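You operate a simulated robot arm through the tools that you are given. There is no shell and no other tool. Be economical: measure what you need, move in short steps, check, and stop when the job is done.

You run a simulated robot arm. Do the job below in one go: nothing can be reset, and whatever is moved stays where it is left.

Task
Put the glass from the table and the blue sweet from the table on the serving tray.

Only the result counts: the job must be done as asked and must still hold three seconds after the hand-in. Knocking over, shifting, dropping, spilling or breaking anything else fails it.

Robot
A 5-joint arm with a two-finger parallel gripper, fixed in place. Base frame: the origin is at the foot of the arm, x ahead of it, y to its left, z up; the work surface is at about z = 0. Lengths are in mm, angles in rad, forces in N, time in s.
With the tool pointing down near the work surface it reaches from about 260 to 680 mm from the base axis. Its first joint turns from -1.152 to 1.152 rad. The tool tilts only in the upright plane through the base axis and itself; it spins freely about its own axis. Payload 2.9 kg.
The TCP is the grasp point between the finger pads, 30 mm short of the fingertips. In the tool frame z runs along the fingers and y along their closing line. The gripper opens to 110 mm. The fingers are 20 mm wide and 10 mm thick; the gripper's body (48 by 112 mm) begins 55 mm behind the TCP.
Orientation is that of the tool frame in the base frame, as a unit quaternion [x, y, z, w]. With the fingers straight down and closing along the base's y, the tool's x points along the base's -x, its y along +y and its z along -z.

Tools
- The arm moves only by the tool nudge_tool. Its argument "plan" is a list of rows, each an object of numbers (a shift or turn left out is 0, a gripper value left out holds the last): "tx", "ty", "tz": the shift along the tool's x, y, z in mm; "wx", "wy", "wz": the turn, a rotation vector about the tool's x, y, z in rad. In form: [{"tx": .., "ty": .., "tz": .., "wx": .., "wy": .., "wz": ..}, ...]. A call has 1 to 10 rows; each row is the pose to reach, as a shift and turn from the pose commanded when the call began, along the tool's axes at that moment. "fingers" is the gripper command, from -1 (shut) to 1 (fully open), values between in proportion, set as the call begins (left out, the last holds). Each row takes 0.2 s and may step no farther than 50 mm and 0.15 rad from the row before; otherwise, or with a gripper value out of range, the whole call is refused. Where a pose cannot be reached the arm comes as near as it can. A force on the tool above 40 N (or 10 N above the force at the start of the call, whichever is more), or a blocked arm, ends the call early, and 0.2 s more pass. Each finger travels about 108 mm/s and halts on what it meets, pressing with about 28 N; the grip force reading is that of the motor and also rises with nothing between the fingers. The clock runs only during rows and for 0.2 s after the last one: add rows that repeat a pose to give the fingers time. It gives the time, the measured TCP pose, the force on the tool (base axes), the opening and the grip force at its end, in the units of the frame above (readings bear some noise).
- Cameras (640 x 400 px; columns grow to the right, rows downward): "scene" is fixed at [41.6, -444.5, 616.3]; the picture's right is [0.77, -0.64, 0.00], its down [-0.34, -0.40, -0.85] and it looks along [0.55, 0.65, -0.52] (base axes); focal length 319 px, centre (320, 200). "wrist" rides on the gripper at [72, 17, -103] in the tool frame; the picture's right is [-0.23, 0.97, 0.00], its down [-0.76, -0.18, -0.62] and it looks along [-0.61, -0.14, 0.78] (tool axes); focal length 222 px, centre (320, 200). There is no depth. A picture from a camera that has moved, and an enlarged one, comes with that camera's place and axes in the base frame and with its lens. The place of the scene camera against the robot may be out by one fixed shift of up to 12 mm in any direction.
- snapshot(camera): a new picture of that camera. It takes no simulated time.
- inspect(camera, box): a new picture of the part [left, top, right, bottom] of that camera's present view, enlarged. It takes no simulated time.
- close_job(): hands the job in; it is judged then, once.

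Go step by step. Nothing tells you positions but the pictures and the camera data: compare them with the known pose of the tool, close in by small moves and look again before you grip or let go. The budget is 90 turns and 38 pictures, counting those below and the enlarged ones. Unless the task says otherwise, let go and move clear before handing in, and close with one line.

The tools are called after "Request:" as a command line: name --argument value ..., lists and objects as JSON in quotes. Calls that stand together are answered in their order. nudge_tool: Moves the arm, as the interface text tells. Its arguments: {"type":"object","properties":{"plan":{"type":"array","items":{"type":"object","properties":{"tx":{"type":"number"},"ty":{"type":"number"},"tz":{"type":"number"},"wx":{"type":"number"},"wy":{"type":"number"},"wz":{"type":"number"}}}},"fingers":{"type":"number"}},"required":["plan"]} The other tools are called the same way: snapshot (camera) takes a picture; inspect (camera, box) takes an enlarged picture of a part of a camera's view; close_job () hands the job in.

At the start:

```text
clock: 0.0
tool_pos: [381.5, 56.8, 306.7]
tcp_rot: [0.0, 1.0, 0.0, 0.001]
ft_force: [-0.1, -0.5, 0.7]
grip_width: 110.0
grip_force: 0.1
```

scene: 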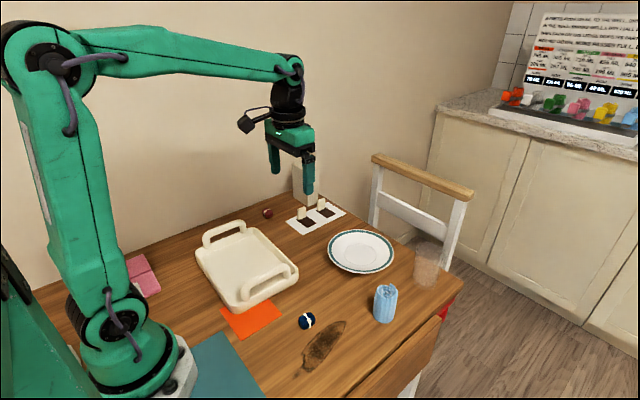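
wrist: 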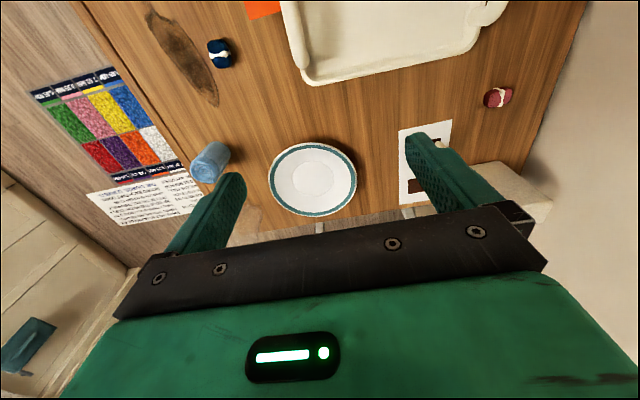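

I see a serving tray, a plate, a ribbed blue cup, a possibly clear glass near the table's edge, and a dark blue wrapped sweet. I'll enlarge the pictures to tell them apart.

Request:
inspect --camera "scene" --box '[280, 220, 480, 345]'

Request:
inspect --camera "wrist" --box '[130, 20, 370, 240]'

Request:
inspect --camera "scene" --box '[480, 0, 640, 130]'

Request:
inspect --camera "scene" --box '[180, 180, 360, 345]'

```text
3.20 times, centred on (380, 282) of scene
camera zoom: at [41.6, -444.5, 616.3], right [0.77, -0.64, 0.0], down [-0.34, -0.4, -0.85], along [0.55, 0.65, -0.52], focal length 1021 px, centre (128, -64)
```

zoom: 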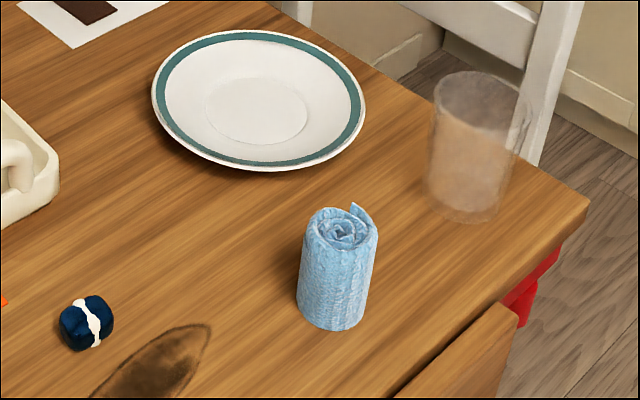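

```text
1.82 times, centred on (250, 130) of wrist
camera zoom: at [307.9, 74.5, 409.7], right [0.23, 0.97, 0.0], down [0.76, -0.18, 0.62], along [0.61, -0.14, -0.78], focal length 404 px, centre (447, 327)
```

zoom: 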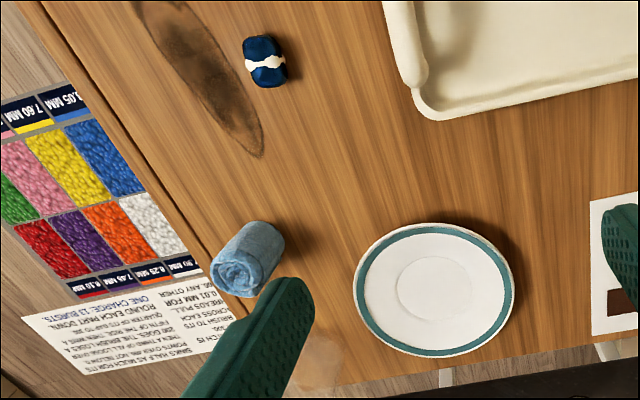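

```text
3.08 times, centred on (560, 65) of scene
camera zoom: at [41.6, -444.5, 616.3], right [0.77, -0.64, 0.0], down [-0.34, -0.4, -0.85], along [0.55, 0.65, -0.52], focal length 982 px, centre (-418, 615)
```

zoom: 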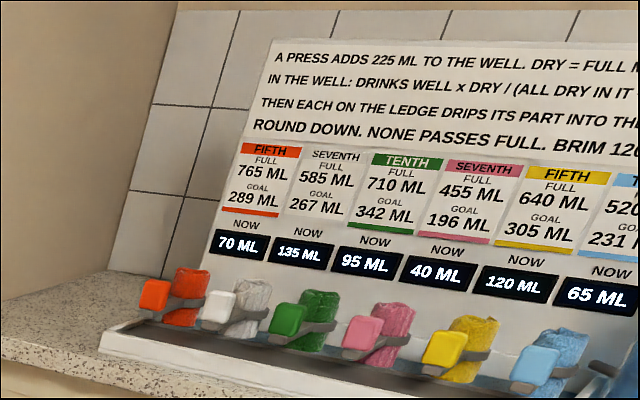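

```text
2.42 times, centred on (270, 262) of scene
camera zoom: at [41.6, -444.5, 616.3], right [0.77, -0.64, 0.0], down [-0.34, -0.4, -0.85], along [0.55, 0.65, -0.52], focal length 774 px, centre (441, 48)
```

zoom: 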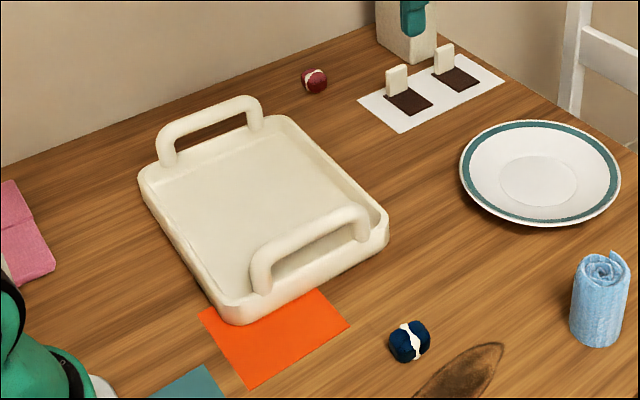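

The glass is the clear tumbler near (625,-174), the blue item by the plate is a rolled napkin, and the blue sweet is near (311,-78). The tray spans about x 203–380, y 50–285. I'll hover above the sweet first.

Request:
nudge_tool --plan '[{"tx": 14, "ty": -27, "tz": 26}, {"tx": 28, "ty": -54, "tz": 52}, {"tx": 42, "ty": -81, "tz": 78}, {"tx": 56, "ty": -108, "tz": 104}, {"tx": 70, "ty": -135, "tz": 130}, {"tx": 70, "ty": -135, "tz": 130}]' --fingers 1

Request:
snapshot --camera "wrist"

```text
clock: 1.4
tool_pos: [311.6, -78.5, 171.5]
tcp_rot: [0.0, 1.0, 0.0, 0.0]
ft_force: [-0.1, -0.4, 0.4]
grip_width: 109.8
grip_force: 0.2
```

```text
31 pictures are left
camera wrist: at [239.8, -60.1, 276.0], right [0.23, 0.97, 0.0], down [0.76, -0.18, 0.62], along [0.61, -0.14, -0.78], focal length 222 px, centre (320, 200)
```

wrist: 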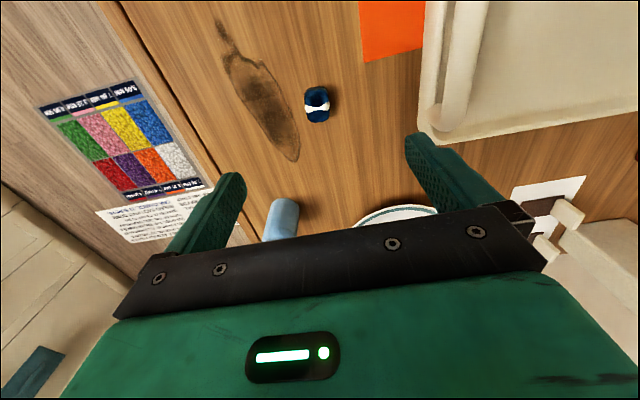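

The sweet lies at about (310,-78.5), right under the tool. I'll zoom in to read its orientation.

Request:
inspect --camera "wrist" --box '[280, 75, 360, 130]'

```text
7.27 times, centred on (320, 102) of wrist
camera zoom: at [239.8, -60.1, 276.0], right [0.23, 0.97, 0.0], down [0.76, -0.18, 0.62], along [0.61, -0.14, -0.78], focal length 1615 px, centre (320, 909)
```

zoom: 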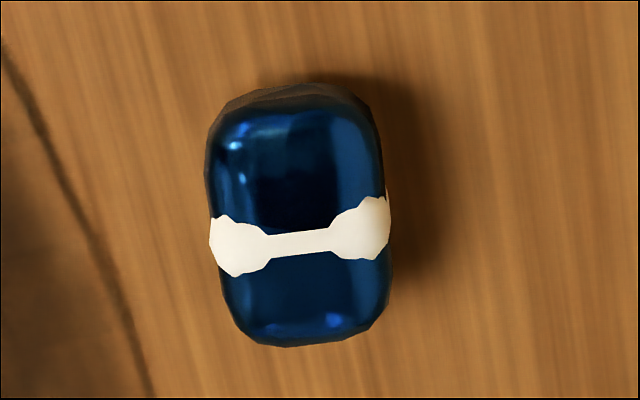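

The sweet's short side is about 8° off the base y. I'll turn the tool slightly and go down over it in steps.

Request:
nudge_tool --plan '[{"tx": 1, "tz": 35, "wz": 0.13}, {"tx": 1, "tz": 70, "wz": 0.13}, {"tx": 1, "tz": 100, "wz": 0.13}, {"tx": 1, "tz": 120, "wz": 0.13}, {"tx": 1, "tz": 120, "wz": 0.13}]'

Request:
snapshot --camera "wrist"

```text
clock: 2.6
tool_pos: [308.9, -76.4, 53.2]
tcp_rot: [0.065, 0.998, 0.0, 0.0]
ft_force: [0.2, -0.3, -0.4]
grip_width: 109.8
grip_force: 0.0
```

```text
29 pictures are left
camera wrist: at [239.5, -49.6, 157.4], right [0.35, 0.94, 0.0], down [0.73, -0.27, 0.62], along [0.58, -0.22, -0.78], focal length 222 px, centre (320, 200)
```

wrist: 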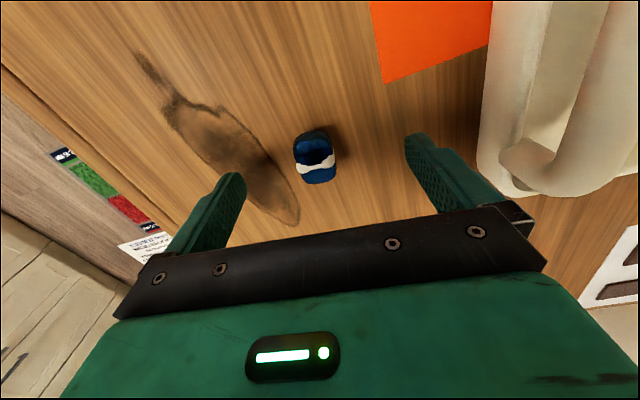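

The sweet is now measured at about (311,-81), so I'll shift by about 4 mm, lower the tool and close.

Request:
nudge_tool --plan '[{"tx": -2, "ty": -4}, {"tx": -2, "ty": -4, "tz": 10}, {"tx": -2, "ty": -4, "tz": 19}, {"tx": -2, "ty": -4, "tz": 19}]'

Request:
nudge_tool --plan '[{}, {}, {}, {}, {}]' --fingers -1

Request:
snapshot --camera "wrist"

```text
clock: 3.6
tool_pos: [311.2, -81.6, 34.8]
tcp_rot: [0.065, 0.998, 0.0, 0.001]
ft_force: [-0.1, 0.5, -0.1]
grip_width: 110.0
grip_force: 0.0
```

```text
clock: 4.8
tool_pos: [310.7, -81.1, 35.9]
tcp_rot: [0.064, 0.998, 0.0, 0.0]
ft_force: [-0.3, 0.4, 0.3]
grip_width: 25.5
grip_force: 27.4
```

```text
28 pictures are left
camera wrist: at [241.6, -55.3, 139.5], right [0.35, 0.94, 0.0], down [0.73, -0.27, 0.62], along [0.58, -0.22, -0.78], focal length 222 px, centre (320, 200)
```

wrist: 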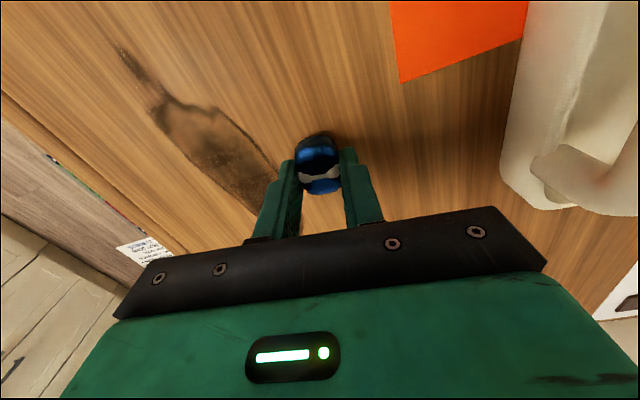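

I have the sweet, with the fingers stopped at 25.5 mm. I'll lift it and move toward the tray.

Request:
nudge_tool --plan '[{"tz": -30}, {"tz": -70}, {"tz": -110}, {"tz": -150}, {"tz": -190}, {"tz": -190}]'

Request:
snapshot --camera "scene"

Request:
snapshot --camera "wrist"

```text
clock: 6.2
tool_pos: [309.2, -79.7, 226.3]
tcp_rot: [0.065, 0.998, 0.0, 0.001]
ft_force: [-0.1, 0.5, 0.1]
grip_width: 0.1
grip_force: 28.0
```

```text
27 pictures are left
```

scene: 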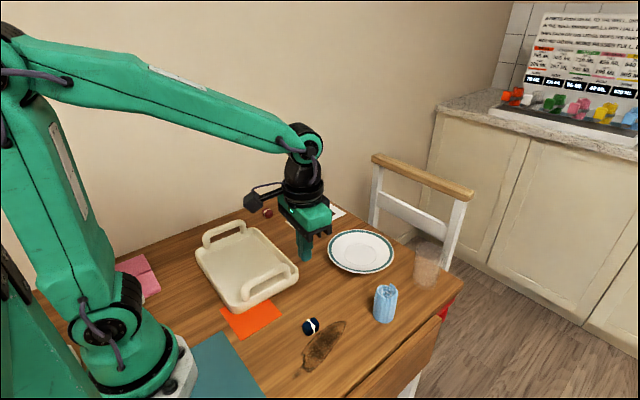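

```text
26 pictures are left
camera wrist: at [239.8, -53.7, 329.6], right [0.35, 0.94, 0.0], down [0.73, -0.27, 0.62], along [0.58, -0.22, -0.78], focal length 222 px, centre (320, 200)
```

wrist: 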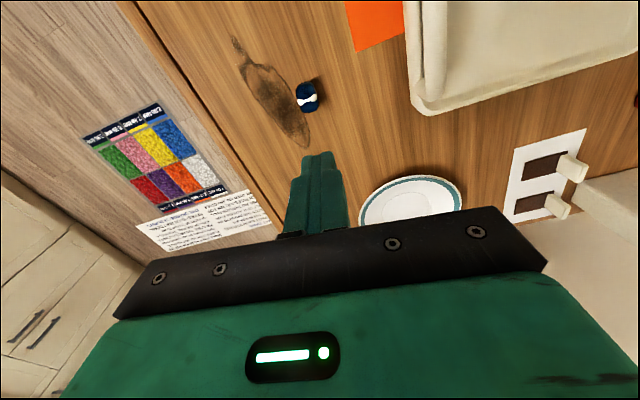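

The sweet slipped out and lies upright again at about (304,-97). I'll look closely at it before gripping lower down and lifting more slowly.

Request:
inspect --camera "wrist" --box '[267, 66, 347, 126]'

Request:
inspect --camera "scene" --box '[281, 305, 341, 345]'

```text
6.67 times, centred on (307, 96) of wrist
camera zoom: at [239.8, -53.7, 329.6], right [0.35, 0.94, 0.0], down [0.73, -0.27, 0.62], along [0.58, -0.22, -0.78], focal length 1481 px, centre (407, 893)
```

zoom: 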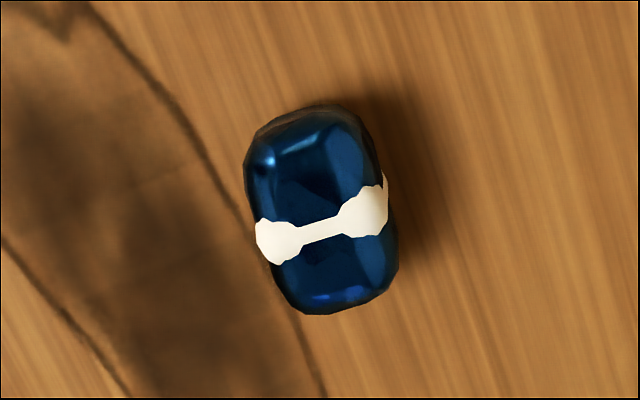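

```text
10.00 times, centred on (311, 325) of scene
camera zoom: at [41.6, -444.5, 616.3], right [0.77, -0.64, 0.0], down [-0.34, -0.4, -0.85], along [0.55, 0.65, -0.52], focal length 3191 px, centre (410, -1050)
```

zoom: 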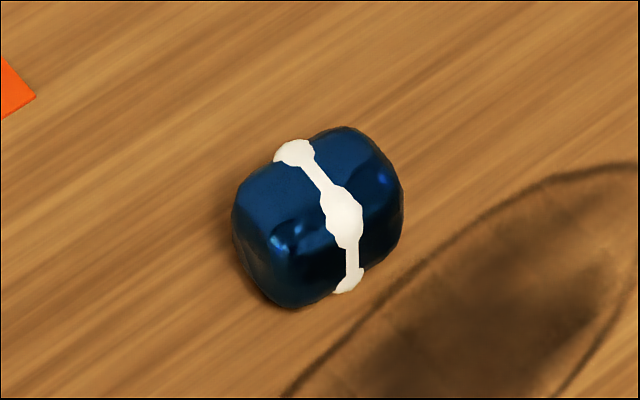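

The sweet is at about (305,-97), with its short side nearly along y. I'll open, re-centre and hover low.

Request:
nudge_tool --plan '[{"tx": 2, "ty": -17, "tz": 20, "wz": -0.09}, {"tx": 2, "ty": -17, "tz": 60, "wz": -0.09}, {"tx": 2, "ty": -17, "tz": 100, "wz": -0.09}, {"tx": 2, "ty": -17, "tz": 140, "wz": -0.09}, {"tx": 2, "ty": -17, "tz": 170, "wz": -0.09}, {"tx": 2, "ty": -17, "tz": 170, "wz": -0.09}]' --fingers 1

Request:
snapshot --camera "wrist"

```text
clock: 7.6
tool_pos: [306.2, -98.2, 57.8]
tcp_rot: [0.02, 1.0, 0.0, 0.0]
ft_force: [0.2, -0.1, 0.9]
grip_width: 110.1
grip_force: 0.1
```

```text
23 pictures are left
camera wrist: at [234.6, -78.3, 160.9], right [0.27, 0.96, 0.0], down [0.75, -0.21, 0.62], along [0.6, -0.17, -0.78], focal length 222 px, centre (320, 200)
```

wrist: 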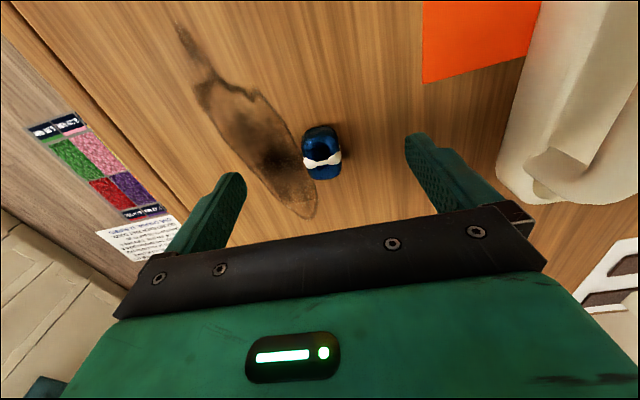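

It's well centred, so I'll go down to about 31 mm, close, and lift slowly.

Request:
nudge_tool --plan '[{"tz": 10}, {"tz": 18}, {"tz": 24}, {"tz": 26}, {"tz": 26}]'

Request:
nudge_tool --plan '[{}, {}, {}, {}, {}, {}]' --fingers -1

Request:
nudge_tool --plan '[{"tz": -1}, {"tz": -3}, {"tz": -6}, {"tz": -10}, {"tz": -14}, {"tz": -18}, {"tz": -22}, {"tz": -26}, {"tz": -30}, {"tz": -30}]'

Request:
snapshot --camera "wrist"

```text
clock: 8.8
tool_pos: [307.9, -98.2, 30.1]
tcp_rot: [0.02, 1.0, 0.0, 0.0]
ft_force: [-1.0, -0.3, 0.8]
grip_width: 110.0
grip_force: 0.1
```

```text
clock: 10.2
tool_pos: [307.1, -98.0, 29.5]
tcp_rot: [0.02, 1.0, 0.0, -0.001]
ft_force: [0.4, -0.1, 0.1]
grip_width: 25.1
grip_force: 27.7
```

```text
clock: 12.4
tool_pos: [306.9, -97.7, 62.8]
tcp_rot: [0.02, 1.0, 0.0, 0.0]
ft_force: [0.2, 0.0, -0.4]
grip_width: 24.8
grip_force: 27.9
```

```text
22 pictures are left
camera wrist: at [234.9, -78.3, 164.8], right [0.27, 0.96, 0.0], down [0.75, -0.21, 0.62], along [0.6, -0.17, -0.78], focal length 222 px, centre (320, 200)
```

wrist: 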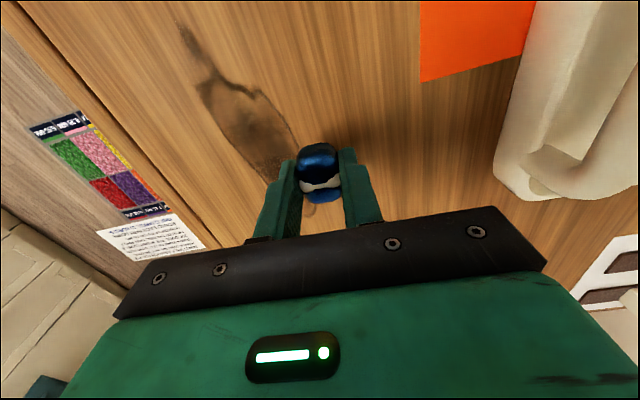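

The sweet is held. I'll keep lifting gently.

Request:
nudge_tool --plan '[{"tz": -6}, {"tz": -16}, {"tz": -30}, {"tz": -45}, {"tz": -60}, {"tz": -75}, {"tz": -90}, {"tz": -105}, {"tz": -115}, {"tz": -120}]'

Request:
nudge_tool --plan '[{"ty": 5}, {"ty": 15}, {"ty": 30, "tx": 3}, {"ty": 48, "tx": 6}, {"ty": 66, "tx": 9}, {"ty": 84, "tx": 12}, {"ty": 102, "tx": 15}, {"ty": 120, "tx": 18}, {"ty": 132, "tx": 20}, {"ty": 140, "tx": 20}]'

Request:
snapshot --camera "wrist"

```text
clock: 14.6
tool_pos: [307.4, -99.8, 180.7]
tcp_rot: [0.02, 1.0, 0.0, 0.0]
ft_force: [0.3, -0.3, 0.0]
grip_width: 24.9
grip_force: 28.5
```

```text
clock: 16.8
tool_pos: [292.3, 42.0, 182.0]
tcp_rot: [0.02, 1.0, 0.001, 0.001]
ft_force: [-0.2, 0.0, -0.1]
grip_width: 24.8
grip_force: 28.4
```

```text
21 pictures are left
camera wrist: at [220.4, 62.6, 285.4], right [0.27, 0.96, 0.0], down [0.75, -0.21, 0.62], along [0.6, -0.17, -0.78], focal length 222 px, centre (320, 200)
```

wrist: 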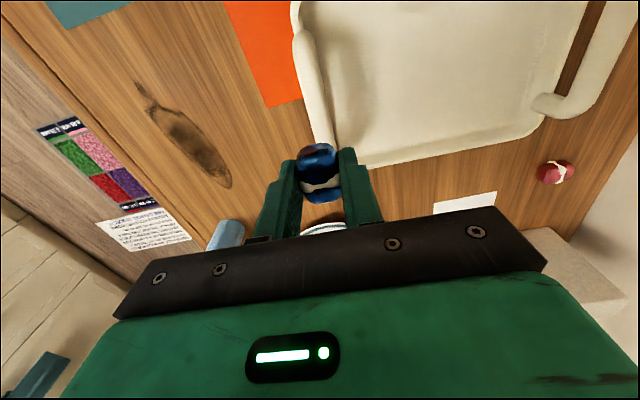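

The sweet is held over the tray's near edge. I'll go on to about (276,198), over the tray floor.

Request:
nudge_tool --plan '[{"ty": 6}, {"ty": 18, "tx": 2}, {"ty": 36, "tx": 4}, {"ty": 54, "tx": 6}, {"ty": 72, "tx": 8}, {"ty": 90, "tx": 10}, {"ty": 110, "tx": 13}, {"ty": 130, "tx": 16}, {"ty": 147, "tx": 20}, {"ty": 155, "tx": 22}]'

Request:
snapshot --camera "scene"

Request:
snapshot --camera "wrist"

```text
clock: 19.0
tool_pos: [276.8, 197.8, 181.8]
tcp_rot: [0.02, 1.0, 0.0, 0.0]
ft_force: [0.7, 0.2, -0.7]
grip_width: 25.0
grip_force: 27.5
```

```text
20 pictures are left
```

scene: 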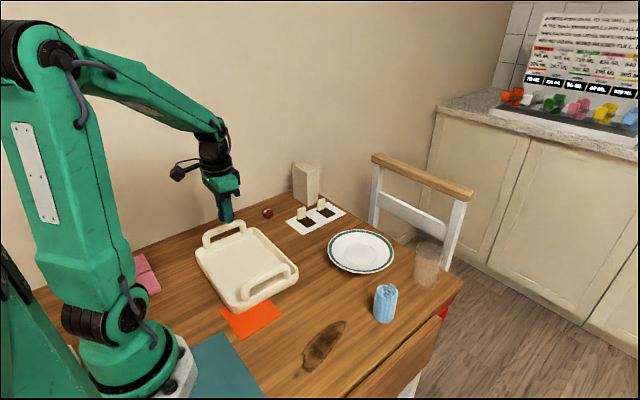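

```text
19 pictures are left
camera wrist: at [204.3, 218.1, 285.7], right [0.27, 0.96, 0.0], down [0.75, -0.21, 0.62], along [0.6, -0.17, -0.78], focal length 222 px, centre (320, 200)
```

wrist: 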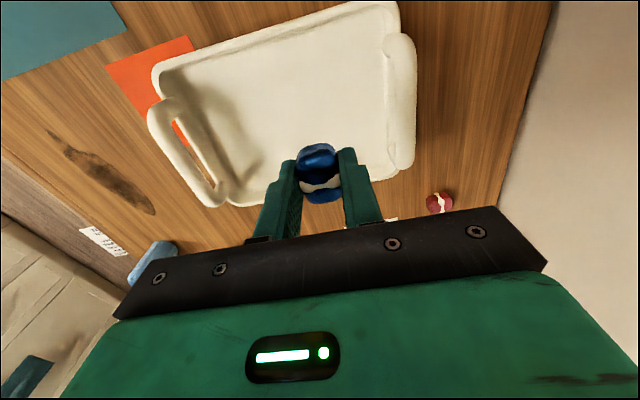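

The tray interior runs about x 210–375, y 45–268, so the sweet is well inside it. I'll lower it in steps.

Request:
nudge_tool --plan '[{"tz": 10}, {"tz": 28}, {"tz": 48}, {"tz": 68}, {"tz": 88}, {"tz": 106}, {"tz": 120}, {"tz": 128}, {"tz": 131}, {"tz": 131}]'

Request:
snapshot --camera "wrist"

Request:
inspect --camera "scene" --box '[180, 180, 310, 320]'

```text
clock: 21.2
tool_pos: [277.5, 199.1, 50.8]
tcp_rot: [0.02, 1.0, 0.0, 0.001]
ft_force: [-0.2, 0.9, 0.4]
grip_width: 24.8
grip_force: 27.9
```

```text
18 pictures are left
camera wrist: at [204.7, 218.2, 153.6], right [0.27, 0.96, 0.0], down [0.75, -0.21, 0.62], along [0.6, -0.17, -0.78], focal length 222 px, centre (320, 200)
```

wrist: 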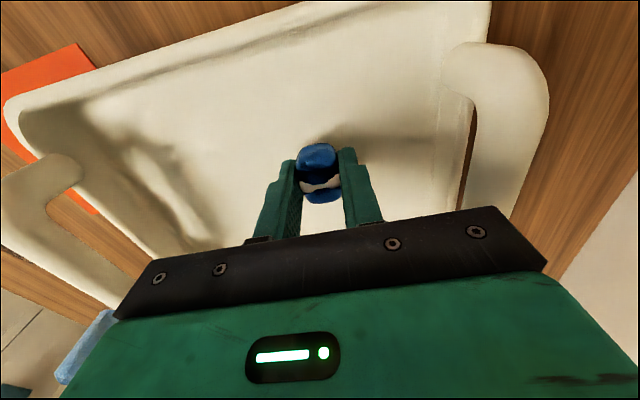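

```text
2.86 times, centred on (245, 250) of scene
camera zoom: at [41.6, -444.5, 616.3], right [0.77, -0.64, 0.0], down [-0.34, -0.4, -0.85], along [0.55, 0.65, -0.52], focal length 912 px, centre (534, 57)
```

zoom: 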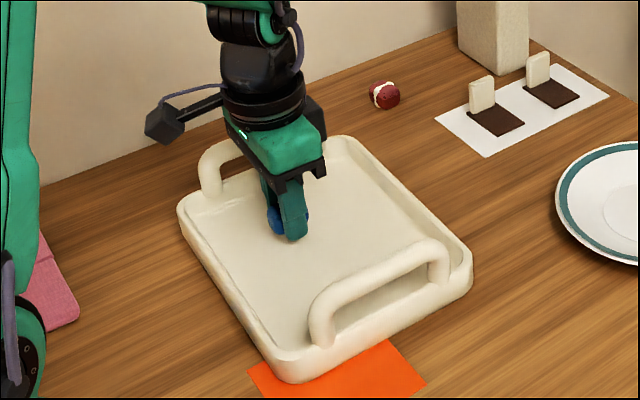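

The sweet hangs a little above the tray floor. I'll ease it down in small steps while watching the force.

Request:
nudge_tool --plan '[{"tz": 2}, {"tz": 4}, {"tz": 6}, {"tz": 8}, {"tz": 8}]'

```text
clock: 22.4
tool_pos: [275.9, 197.1, 42.6]
tcp_rot: [0.02, 1.0, 0.0, 0.001]
ft_force: [0.5, 0.4, -0.3]
grip_width: 24.8
grip_force: 27.9
```

Request:
nudge_tool --plan '[{"tz": 1.5}, {"tz": 3}, {"tz": 3}]'

Request:
inspect --camera "scene" --box '[200, 215, 270, 285]'

```text
clock: 23.2
tool_pos: [276.4, 198.0, 38.8]
tcp_rot: [0.021, 1.0, 0.0, 0.001]
ft_force: [0.4, 0.4, 0.2]
grip_width: 24.8
grip_force: 28.3
```

```text
5.71 times, centred on (235, 250) of scene
camera zoom: at [41.6, -444.5, 616.3], right [0.77, -0.64, 0.0], down [-0.34, -0.4, -0.85], along [0.55, 0.65, -0.52], focal length 1824 px, centre (806, -86)
```

zoom: 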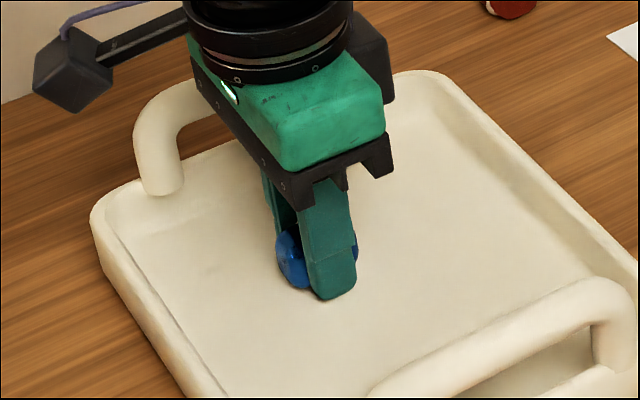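

It's nearly touching with no contact force yet, so I'll go a couple more millimetres.

Request:
nudge_tool --plan '[{"tz": 1}, {"tz": 2}, {"tz": 3}, {"tz": 3}]'

```text
clock: 23.9
tool_pos: [277.8, 197.9, 39.1]
tcp_rot: [0.02, 1.0, 0.0, 0.001]
ft_force: [-2.7, -2.1, 7.4]
grip_width: 24.5
grip_force: 27.7
stopped in row 3: the force on the tool passed its limit (the readings are from after the stop); the commanded pose is now the measured one
```

The sweet has touched the tray floor. I'll open partway and rise clear.

Request:
nudge_tool --plan '[{"tz": -1}, {"tz": -1}, {"tz": -1}, {"tz": -1}]' --fingers 0

Request:
nudge_tool --plan '[{"tz": -10}, {"tz": -30}, {"tz": -70}, {"tz": -115}, {"tz": -160}, {"tz": -200}, {"tz": -200}]'

Request:
snapshot --camera "wrist"

```text
clock: 24.9
tool_pos: [277.0, 198.0, 38.8]
tcp_rot: [0.02, 1.0, 0.0, 0.001]
ft_force: [-0.7, -0.6, 0.6]
grip_width: 55.0
grip_force: 0.0
```

```text
clock: 26.5
tool_pos: [276.2, 198.7, 240.7]
tcp_rot: [0.02, 1.0, 0.0, 0.0]
ft_force: [-0.1, -0.1, 0.7]
grip_width: 55.0
grip_force: 0.0
```

```text
15 pictures are left
camera wrist: at [204.3, 219.5, 344.2], right [0.27, 0.96, 0.0], down [0.75, -0.21, 0.62], along [0.6, -0.17, -0.78], focal length 222 px, centre (320, 200)
```

wrist: 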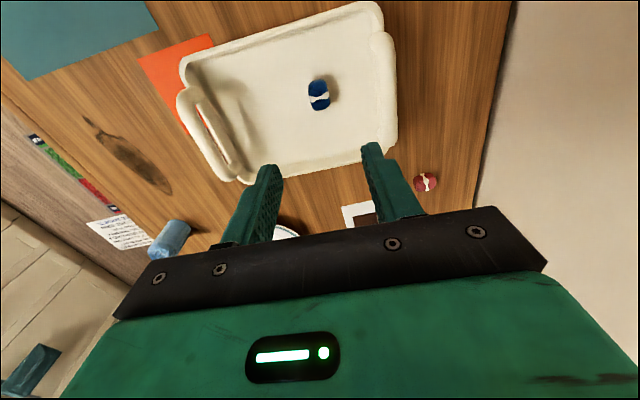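

The sweet sits on the tray. I'll open fully and travel high toward the glass.

Request:
nudge_tool --plan '[{"tx": -28, "ty": -30}, {"tx": -56, "ty": -60}, {"tx": -84, "ty": -90}, {"tx": -112, "ty": -120}, {"tx": -140, "ty": -150}, {"tx": -168, "ty": -180}, {"tx": -196, "ty": -210}, {"tx": -224, "ty": -240}, {"tx": -252, "ty": -270}, {"tx": -280, "ty": -295}]' --fingers 1

Request:
nudge_tool --plan '[{"tx": -20, "ty": -20}, {"tx": -40, "ty": -40}, {"tx": -55, "ty": -62}, {"tx": -55, "ty": -62}]'

Request:
snapshot --camera "wrist"

```text
clock: 28.7
tool_pos: [544.5, -109.0, 240.3]
tcp_rot: [0.02, 1.0, -0.001, 0.0]
ft_force: [0.4, 0.1, 0.4]
grip_width: 110.1
grip_force: 0.1
```

```text
clock: 29.7
tool_pos: [597.4, -173.1, 239.5]
tcp_rot: [0.02, 1.0, 0.0, 0.0]
ft_force: [0.6, -0.2, 0.5]
grip_width: 110.0
grip_force: 0.1
```

```text
14 pictures are left
camera wrist: at [525.7, -152.6, 343.6], right [0.27, 0.96, 0.0], down [0.75, -0.21, 0.62], along [0.6, -0.17, -0.78], focal length 222 px, centre (320, 200)
```

wrist: 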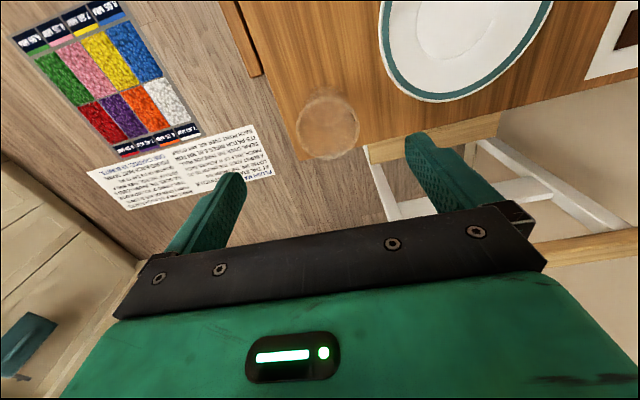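

Request:
inspect --camera "wrist" --box '[270, 75, 390, 175]'

```text
4.00 times, centred on (330, 125) of wrist
camera zoom: at [525.7, -152.6, 343.6], right [0.27, 0.96, 0.0], down [0.75, -0.21, 0.62], along [0.6, -0.17, -0.78], focal length 888 px, centre (280, 500)
```

zoom: 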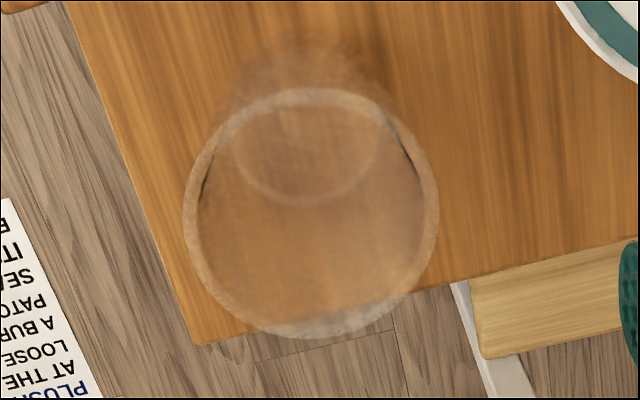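

The glass stands near the table corner at about (618,-171), 68 mm across and about 105 mm tall, clear of the chair. I'll centre above it, come partway down and check again.

Request:
nudge_tool --plan '[{"tx": -10, "ty": 2, "wz": -0.02}, {"tx": -21, "ty": 3, "tz": 20, "wz": -0.04}, {"tx": -21, "ty": 3, "tz": 50, "wz": -0.04}, {"tx": -21, "ty": 3, "tz": 76, "wz": -0.04}, {"tx": -21, "ty": 3, "tz": 76, "wz": -0.04}]'

Request:
snapshot --camera "wrist"

Request:
inspect --camera "scene" --box '[360, 180, 480, 300]'

```text
clock: 30.9
tool_pos: [618.3, -169.8, 164.6]
tcp_rot: [0.0, 1.0, 0.0, 0.0]
ft_force: [-0.1, -0.1, -0.3]
grip_width: 110.0
grip_force: 0.1
```

```text
12 pictures are left
camera wrist: at [544.6, -151.4, 267.0], right [0.23, 0.97, 0.0], down [0.76, -0.18, 0.62], along [0.61, -0.14, -0.78], focal length 222 px, centre (320, 200)
```

wrist: 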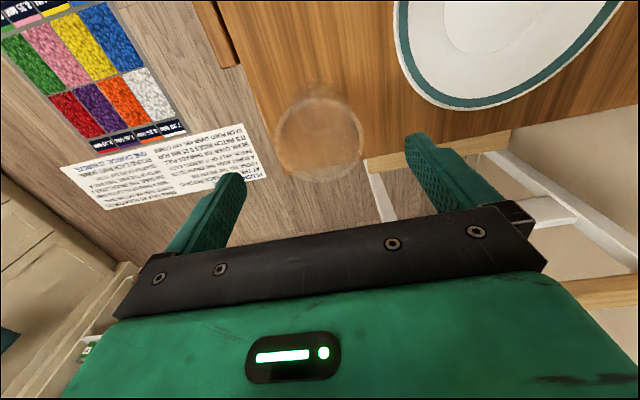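

```text
3.33 times, centred on (420, 240) of scene
camera zoom: at [41.6, -444.5, 616.3], right [0.77, -0.64, 0.0], down [-0.34, -0.4, -0.85], along [0.55, 0.65, -0.52], focal length 1064 px, centre (-13, 67)
```

zoom: 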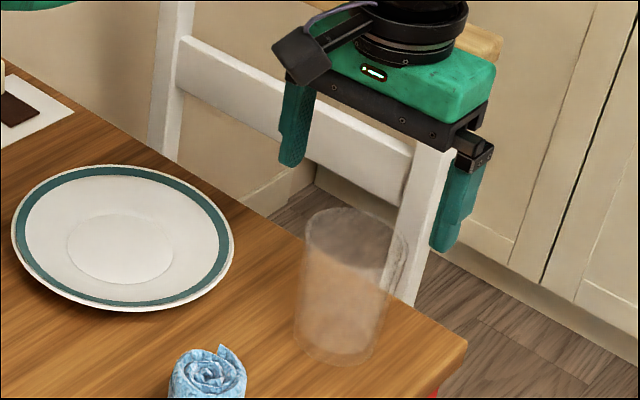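

The glass is centred between the fingers, with its rim at about z 90–105. I'll descend straight to TCP z≈69.

Request:
nudge_tool --plan '[{"tx": -1, "tz": 20}, {"tx": -1, "tz": 40}, {"tx": -1, "tz": 60}, {"tx": -1, "tz": 78}, {"tx": -1, "tz": 90}, {"tx": -1, "tz": 95}, {"tx": -1, "tz": 95}]'

Request:
snapshot --camera "wrist"

Request:
inspect --camera "scene" --box '[360, 180, 480, 300]'

```text
clock: 32.5
tool_pos: [620.1, -170.7, 67.7]
tcp_rot: [0.0, 1.0, -0.001, 0.0]
ft_force: [0.2, -0.9, 0.4]
grip_width: 109.9
grip_force: 0.0
```

```text
10 pictures are left
camera wrist: at [547.0, -152.5, 171.2], right [0.23, 0.97, 0.0], down [0.76, -0.18, 0.62], along [0.61, -0.14, -0.78], focal length 222 px, centre (320, 200)
```

wrist: 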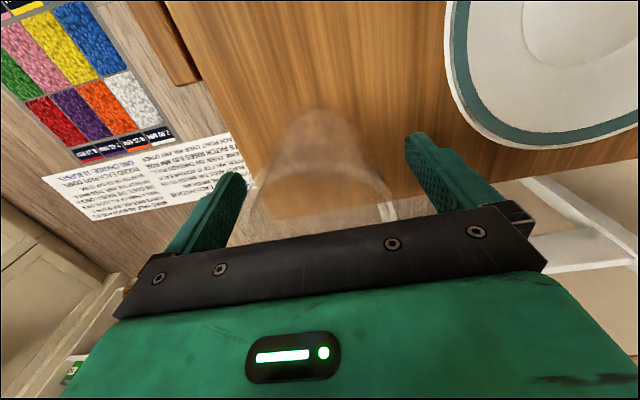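

```text
3.33 times, centred on (420, 240) of scene
camera zoom: at [41.6, -444.5, 616.3], right [0.77, -0.64, 0.0], down [-0.34, -0.4, -0.85], along [0.55, 0.65, -0.52], focal length 1064 px, centre (-13, 67)
```

zoom: 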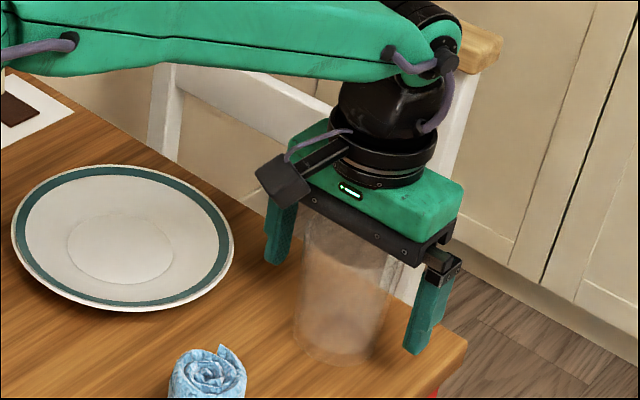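

The glass is between the fingers with the body above the rim. I'll close and lift slightly.

Request:
nudge_tool --plan '[{}, {}, {}, {}]' --fingers -1

Request:
nudge_tool --plan '[{"tz": -1}, {"tz": -3}, {"tz": -6}, {"tz": -10}, {"tz": -15}, {"tz": -20}, {"tz": -25}, {"tz": -30}, {"tz": -30}]'

Request:
inspect --camera "scene" --box '[360, 180, 480, 300]'

```text
clock: 33.5
tool_pos: [619.9, -169.5, 68.4]
tcp_rot: [0.0, 1.0, -0.001, 0.0]
ft_force: [0.4, -0.5, 0.7]
grip_width: 70.9
grip_force: 28.2
```

```text
clock: 35.5
tool_pos: [619.6, -168.6, 97.0]
tcp_rot: [0.0, 1.0, 0.0, 0.0]
ft_force: [-1.2, 0.1, -3.6]
grip_width: 70.9
grip_force: 28.1
```

```text
3.33 times, centred on (420, 240) of scene
camera zoom: at [41.6, -444.5, 616.3], right [0.77, -0.64, 0.0], down [-0.34, -0.4, -0.85], along [0.55, 0.65, -0.52], focal length 1064 px, centre (-13, 67)
```

zoom: 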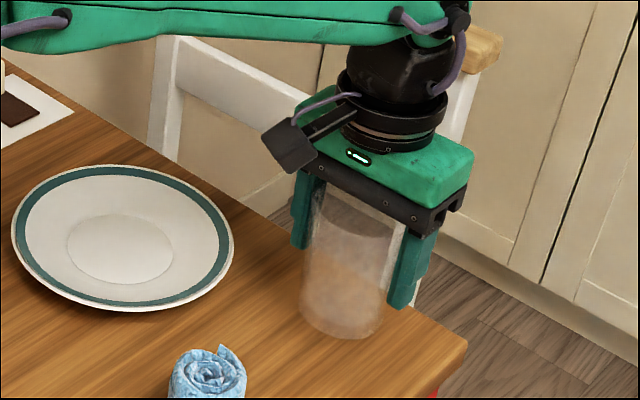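

The glass is held upright. I'll lift it further, then carry it over gently.

Request:
nudge_tool --plan '[{"tz": -3}, {"tz": -10}, {"tz": -20}, {"tz": -32}, {"tz": -44}, {"tz": -56}, {"tz": -68}, {"tz": -80}, {"tz": -90}, {"tz": -93}]'

Request:
nudge_tool --plan '[{"tx": 3, "ty": 3}, {"tx": 10, "ty": 10}, {"tx": 21, "ty": 22}, {"tx": 36, "ty": 37}, {"tx": 51, "ty": 53}, {"tx": 66, "ty": 68}, {"tx": 81, "ty": 84}, {"tx": 96, "ty": 100}, {"tx": 108, "ty": 112}, {"tx": 113, "ty": 117}]'

Request:
nudge_tool --plan '[{"tx": 3, "ty": 3}, {"tx": 10, "ty": 10}, {"tx": 21, "ty": 22}, {"tx": 36, "ty": 37}, {"tx": 51, "ty": 53}, {"tx": 66, "ty": 68}, {"tx": 81, "ty": 84}, {"tx": 96, "ty": 100}, {"tx": 108, "ty": 112}, {"tx": 113, "ty": 117}]'

Request:
snapshot --camera "scene"

```text
clock: 37.7
tool_pos: [619.7, -169.8, 191.2]
tcp_rot: [0.0, 1.0, 0.0, 0.0]
ft_force: [0.5, -0.2, -1.7]
grip_width: 70.9
grip_force: 28.2
```

```text
clock: 39.9
tool_pos: [506.6, -53.4, 190.0]
tcp_rot: [0.0, 1.0, 0.0, 0.0]
ft_force: [-0.9, -0.3, -2.1]
grip_width: 71.1
grip_force: 28.2
```

```text
clock: 42.1
tool_pos: [393.8, 64.6, 190.5]
tcp_rot: [0.001, 1.0, -0.001, 0.0]
ft_force: [0.8, 0.1, -2.6]
grip_width: 71.2
grip_force: 27.8
```

```text
7 pictures are left
```

scene: 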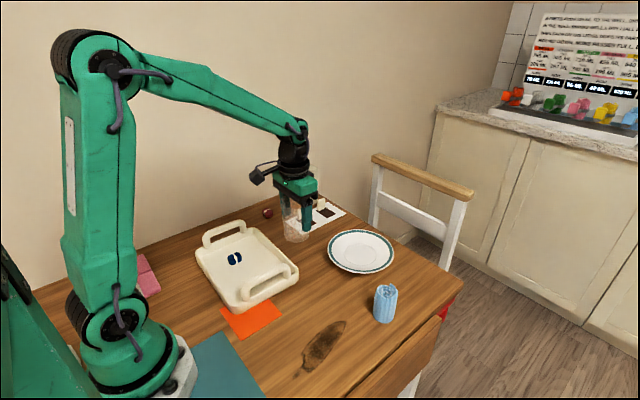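

The glass is still held and the sweet sits on the tray. I'll carry the glass on to (322,137) and lower it to just above the floor.

Request:
nudge_tool --plan '[{"tx": 3, "ty": 3}, {"tx": 10, "ty": 10}, {"tx": 21, "ty": 21}, {"tx": 35, "ty": 35}, {"tx": 49, "ty": 49}, {"tx": 61, "ty": 61}, {"tx": 69, "ty": 70}, {"tx": 72, "ty": 73}, {"tx": 72, "ty": 73}]'

Request:
nudge_tool --plan '[{"tz": 4}, {"tz": 14}, {"tz": 28}, {"tz": 42}, {"tz": 56}, {"tz": 70}, {"tz": 82}, {"tz": 92}, {"tz": 99}, {"tz": 101}]'

Request:
inspect --camera "scene" --box '[180, 180, 320, 320]'

Request:
snapshot --camera "wrist"

```text
clock: 44.1
tool_pos: [321.3, 136.6, 190.5]
tcp_rot: [0.0, 1.0, 0.0, 0.0]
ft_force: [-0.3, 0.4, -1.5]
grip_width: 71.2
grip_force: 27.7
```

```text
clock: 46.3
tool_pos: [321.3, 137.5, 88.6]
tcp_rot: [0.0, 1.0, 0.0, 0.0]
ft_force: [0.3, -0.7, -2.6]
grip_width: 71.0
grip_force: 27.8
```

```text
2.86 times, centred on (250, 250) of scene
camera zoom: at [41.6, -444.5, 616.3], right [0.77, -0.64, 0.0], down [-0.34, -0.4, -0.85], along [0.55, 0.65, -0.52], focal length 912 px, centre (520, 57)
```

zoom: 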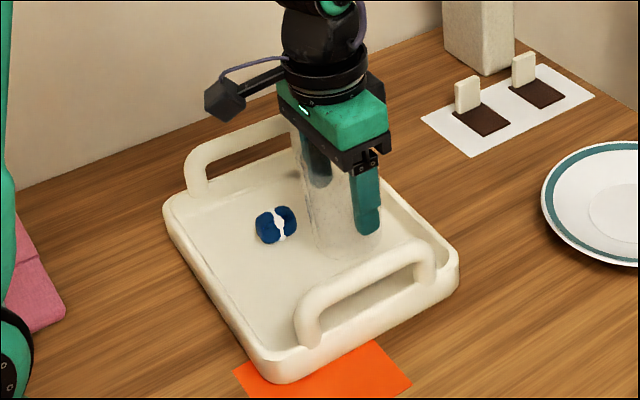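

```text
5 pictures are left
camera wrist: at [247.8, 154.1, 193.0], right [0.23, 0.97, 0.0], down [0.76, -0.18, 0.62], along [0.61, -0.14, -0.78], focal length 222 px, centre (320, 200)
```

wrist: 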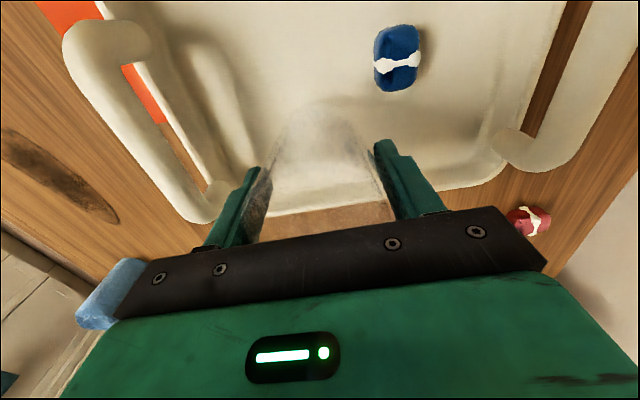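

The glass is over a clear part of the tray floor, about 11 mm up. I'll ease it down.

Request:
nudge_tool --plan '[{"tz": 2}, {"tz": 4}, {"tz": 6}, {"tz": 8}, {"tz": 9}, {"tz": 9}]'

```text
clock: 47.7
tool_pos: [321.1, 138.0, 79.7]
tcp_rot: [0.0, 1.0, 0.0, 0.0]
ft_force: [0.1, -0.3, -1.7]
grip_width: 71.0
grip_force: 28.2
```

Request:
nudge_tool --plan '[{"tz": 0.7}, {"tz": 1.4}, {"tz": 1.4}]'

```text
clock: 48.5
tool_pos: [321.0, 136.7, 78.4]
tcp_rot: [-0.001, 1.0, 0.0, 0.0]
ft_force: [-0.6, -1.1, -1.5]
grip_width: 71.0
grip_force: 28.1
```

Request:
nudge_tool --plan '[{"tz": 0.7}, {"tz": 1.2}, {"tz": 1.2}]'

```text
clock: 49.3
tool_pos: [320.4, 135.8, 77.8]
tcp_rot: [0.0, 1.0, 0.0, -0.001]
ft_force: [1.0, -0.1, -1.3]
grip_width: 71.1
grip_force: 28.4
```

Request:
nudge_tool --plan '[{"tz": 0.6}, {"tz": 1.2}, {"tz": 1.2}]'

```text
clock: 50.1
tool_pos: [322.9, 137.2, 76.6]
tcp_rot: [0.0, 1.0, 0.0, 0.0]
ft_force: [0.6, -0.9, -1.8]
grip_width: 71.0
grip_force: 27.6
```

Request:
nudge_tool --plan '[{"tz": 0.6}, {"tz": 1.2}, {"tz": 1.2}]'

Request:
inspect --camera "scene" --box '[225, 205, 295, 275]'

```text
clock: 50.9
tool_pos: [321.0, 135.1, 76.5]
tcp_rot: [0.0, 1.0, 0.0, 0.001]
ft_force: [-1.0, 0.1, 5.1]
grip_width: 71.3
grip_force: 28.3
```

```text
5.71 times, centred on (260, 240) of scene
camera zoom: at [41.6, -444.5, 616.3], right [0.77, -0.64, 0.0], down [-0.34, -0.4, -0.85], along [0.55, 0.65, -0.52], focal length 1824 px, centre (663, -29)
```

zoom: 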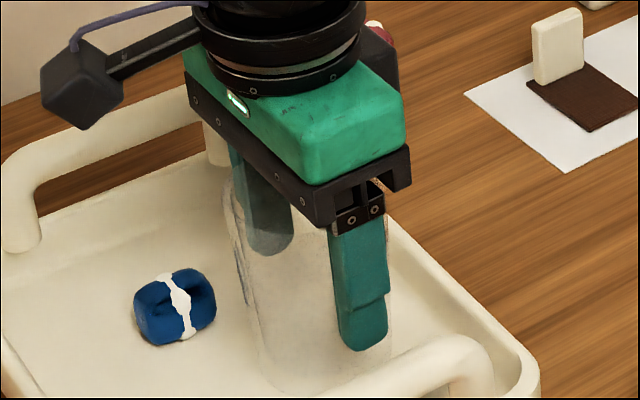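

The force shows the glass is resting on the tray. I'll open to about 92 mm and rise straight up.

Request:
nudge_tool --plan '[{}, {}, {}]' --fingers 0.67

Request:
nudge_tool --plan '[{"tz": -8}, {"tz": -20}, {"tz": -40}, {"tz": -65}, {"tz": -95}, {"tz": -130}, {"tz": -165}, {"tz": -190}, {"tz": -190}]'

Request:
inspect --camera "scene" --box '[180, 180, 320, 320]'

Request:
snapshot --camera "wrist"

```text
clock: 51.7
tool_pos: [322.0, 136.8, 76.2]
tcp_rot: [-0.001, 1.0, 0.0, 0.0]
ft_force: [0.5, 0.2, 0.2]
grip_width: 91.9
grip_force: 0.0
```

```text
clock: 53.7
tool_pos: [321.8, 135.8, 266.8]
tcp_rot: [0.001, 1.0, 0.0, -0.001]
ft_force: [0.3, -0.3, 0.0]
grip_width: 92.0
grip_force: 0.1
```

```text
2.86 times, centred on (250, 250) of scene
camera zoom: at [41.6, -444.5, 616.3], right [0.77, -0.64, 0.0], down [-0.34, -0.4, -0.85], along [0.55, 0.65, -0.52], focal length 912 px, centre (520, 57)
```

zoom: 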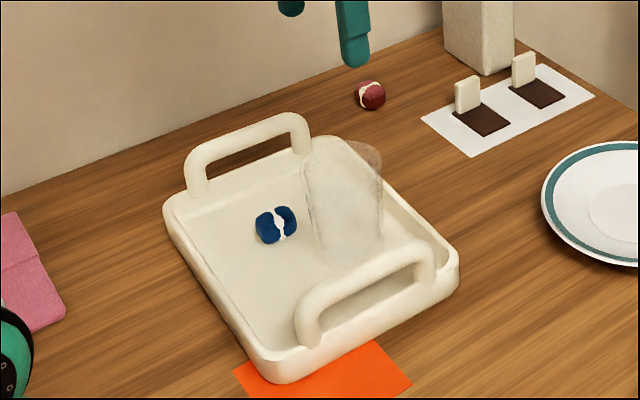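

```text
2 pictures are left
camera wrist: at [248.6, 153.5, 370.7], right [0.23, 0.97, 0.0], down [0.76, -0.18, 0.62], along [0.61, -0.14, -0.78], focal length 222 px, centre (320, 200)
```

wrist: 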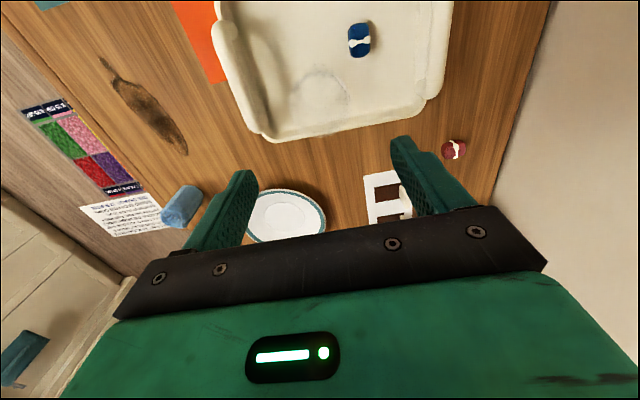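

The glass stands upright on the tray next to the blue sweet, nothing else has moved, and the gripper is clear. I'm handing in now.

Request:
close_job

```text
The job is handed in.
```

The glass and the blue sweet are both on the serving tray, with the glass upright and nothing else moved. The sweet slipped once on the first grip and stayed on the table before I picked it up again.
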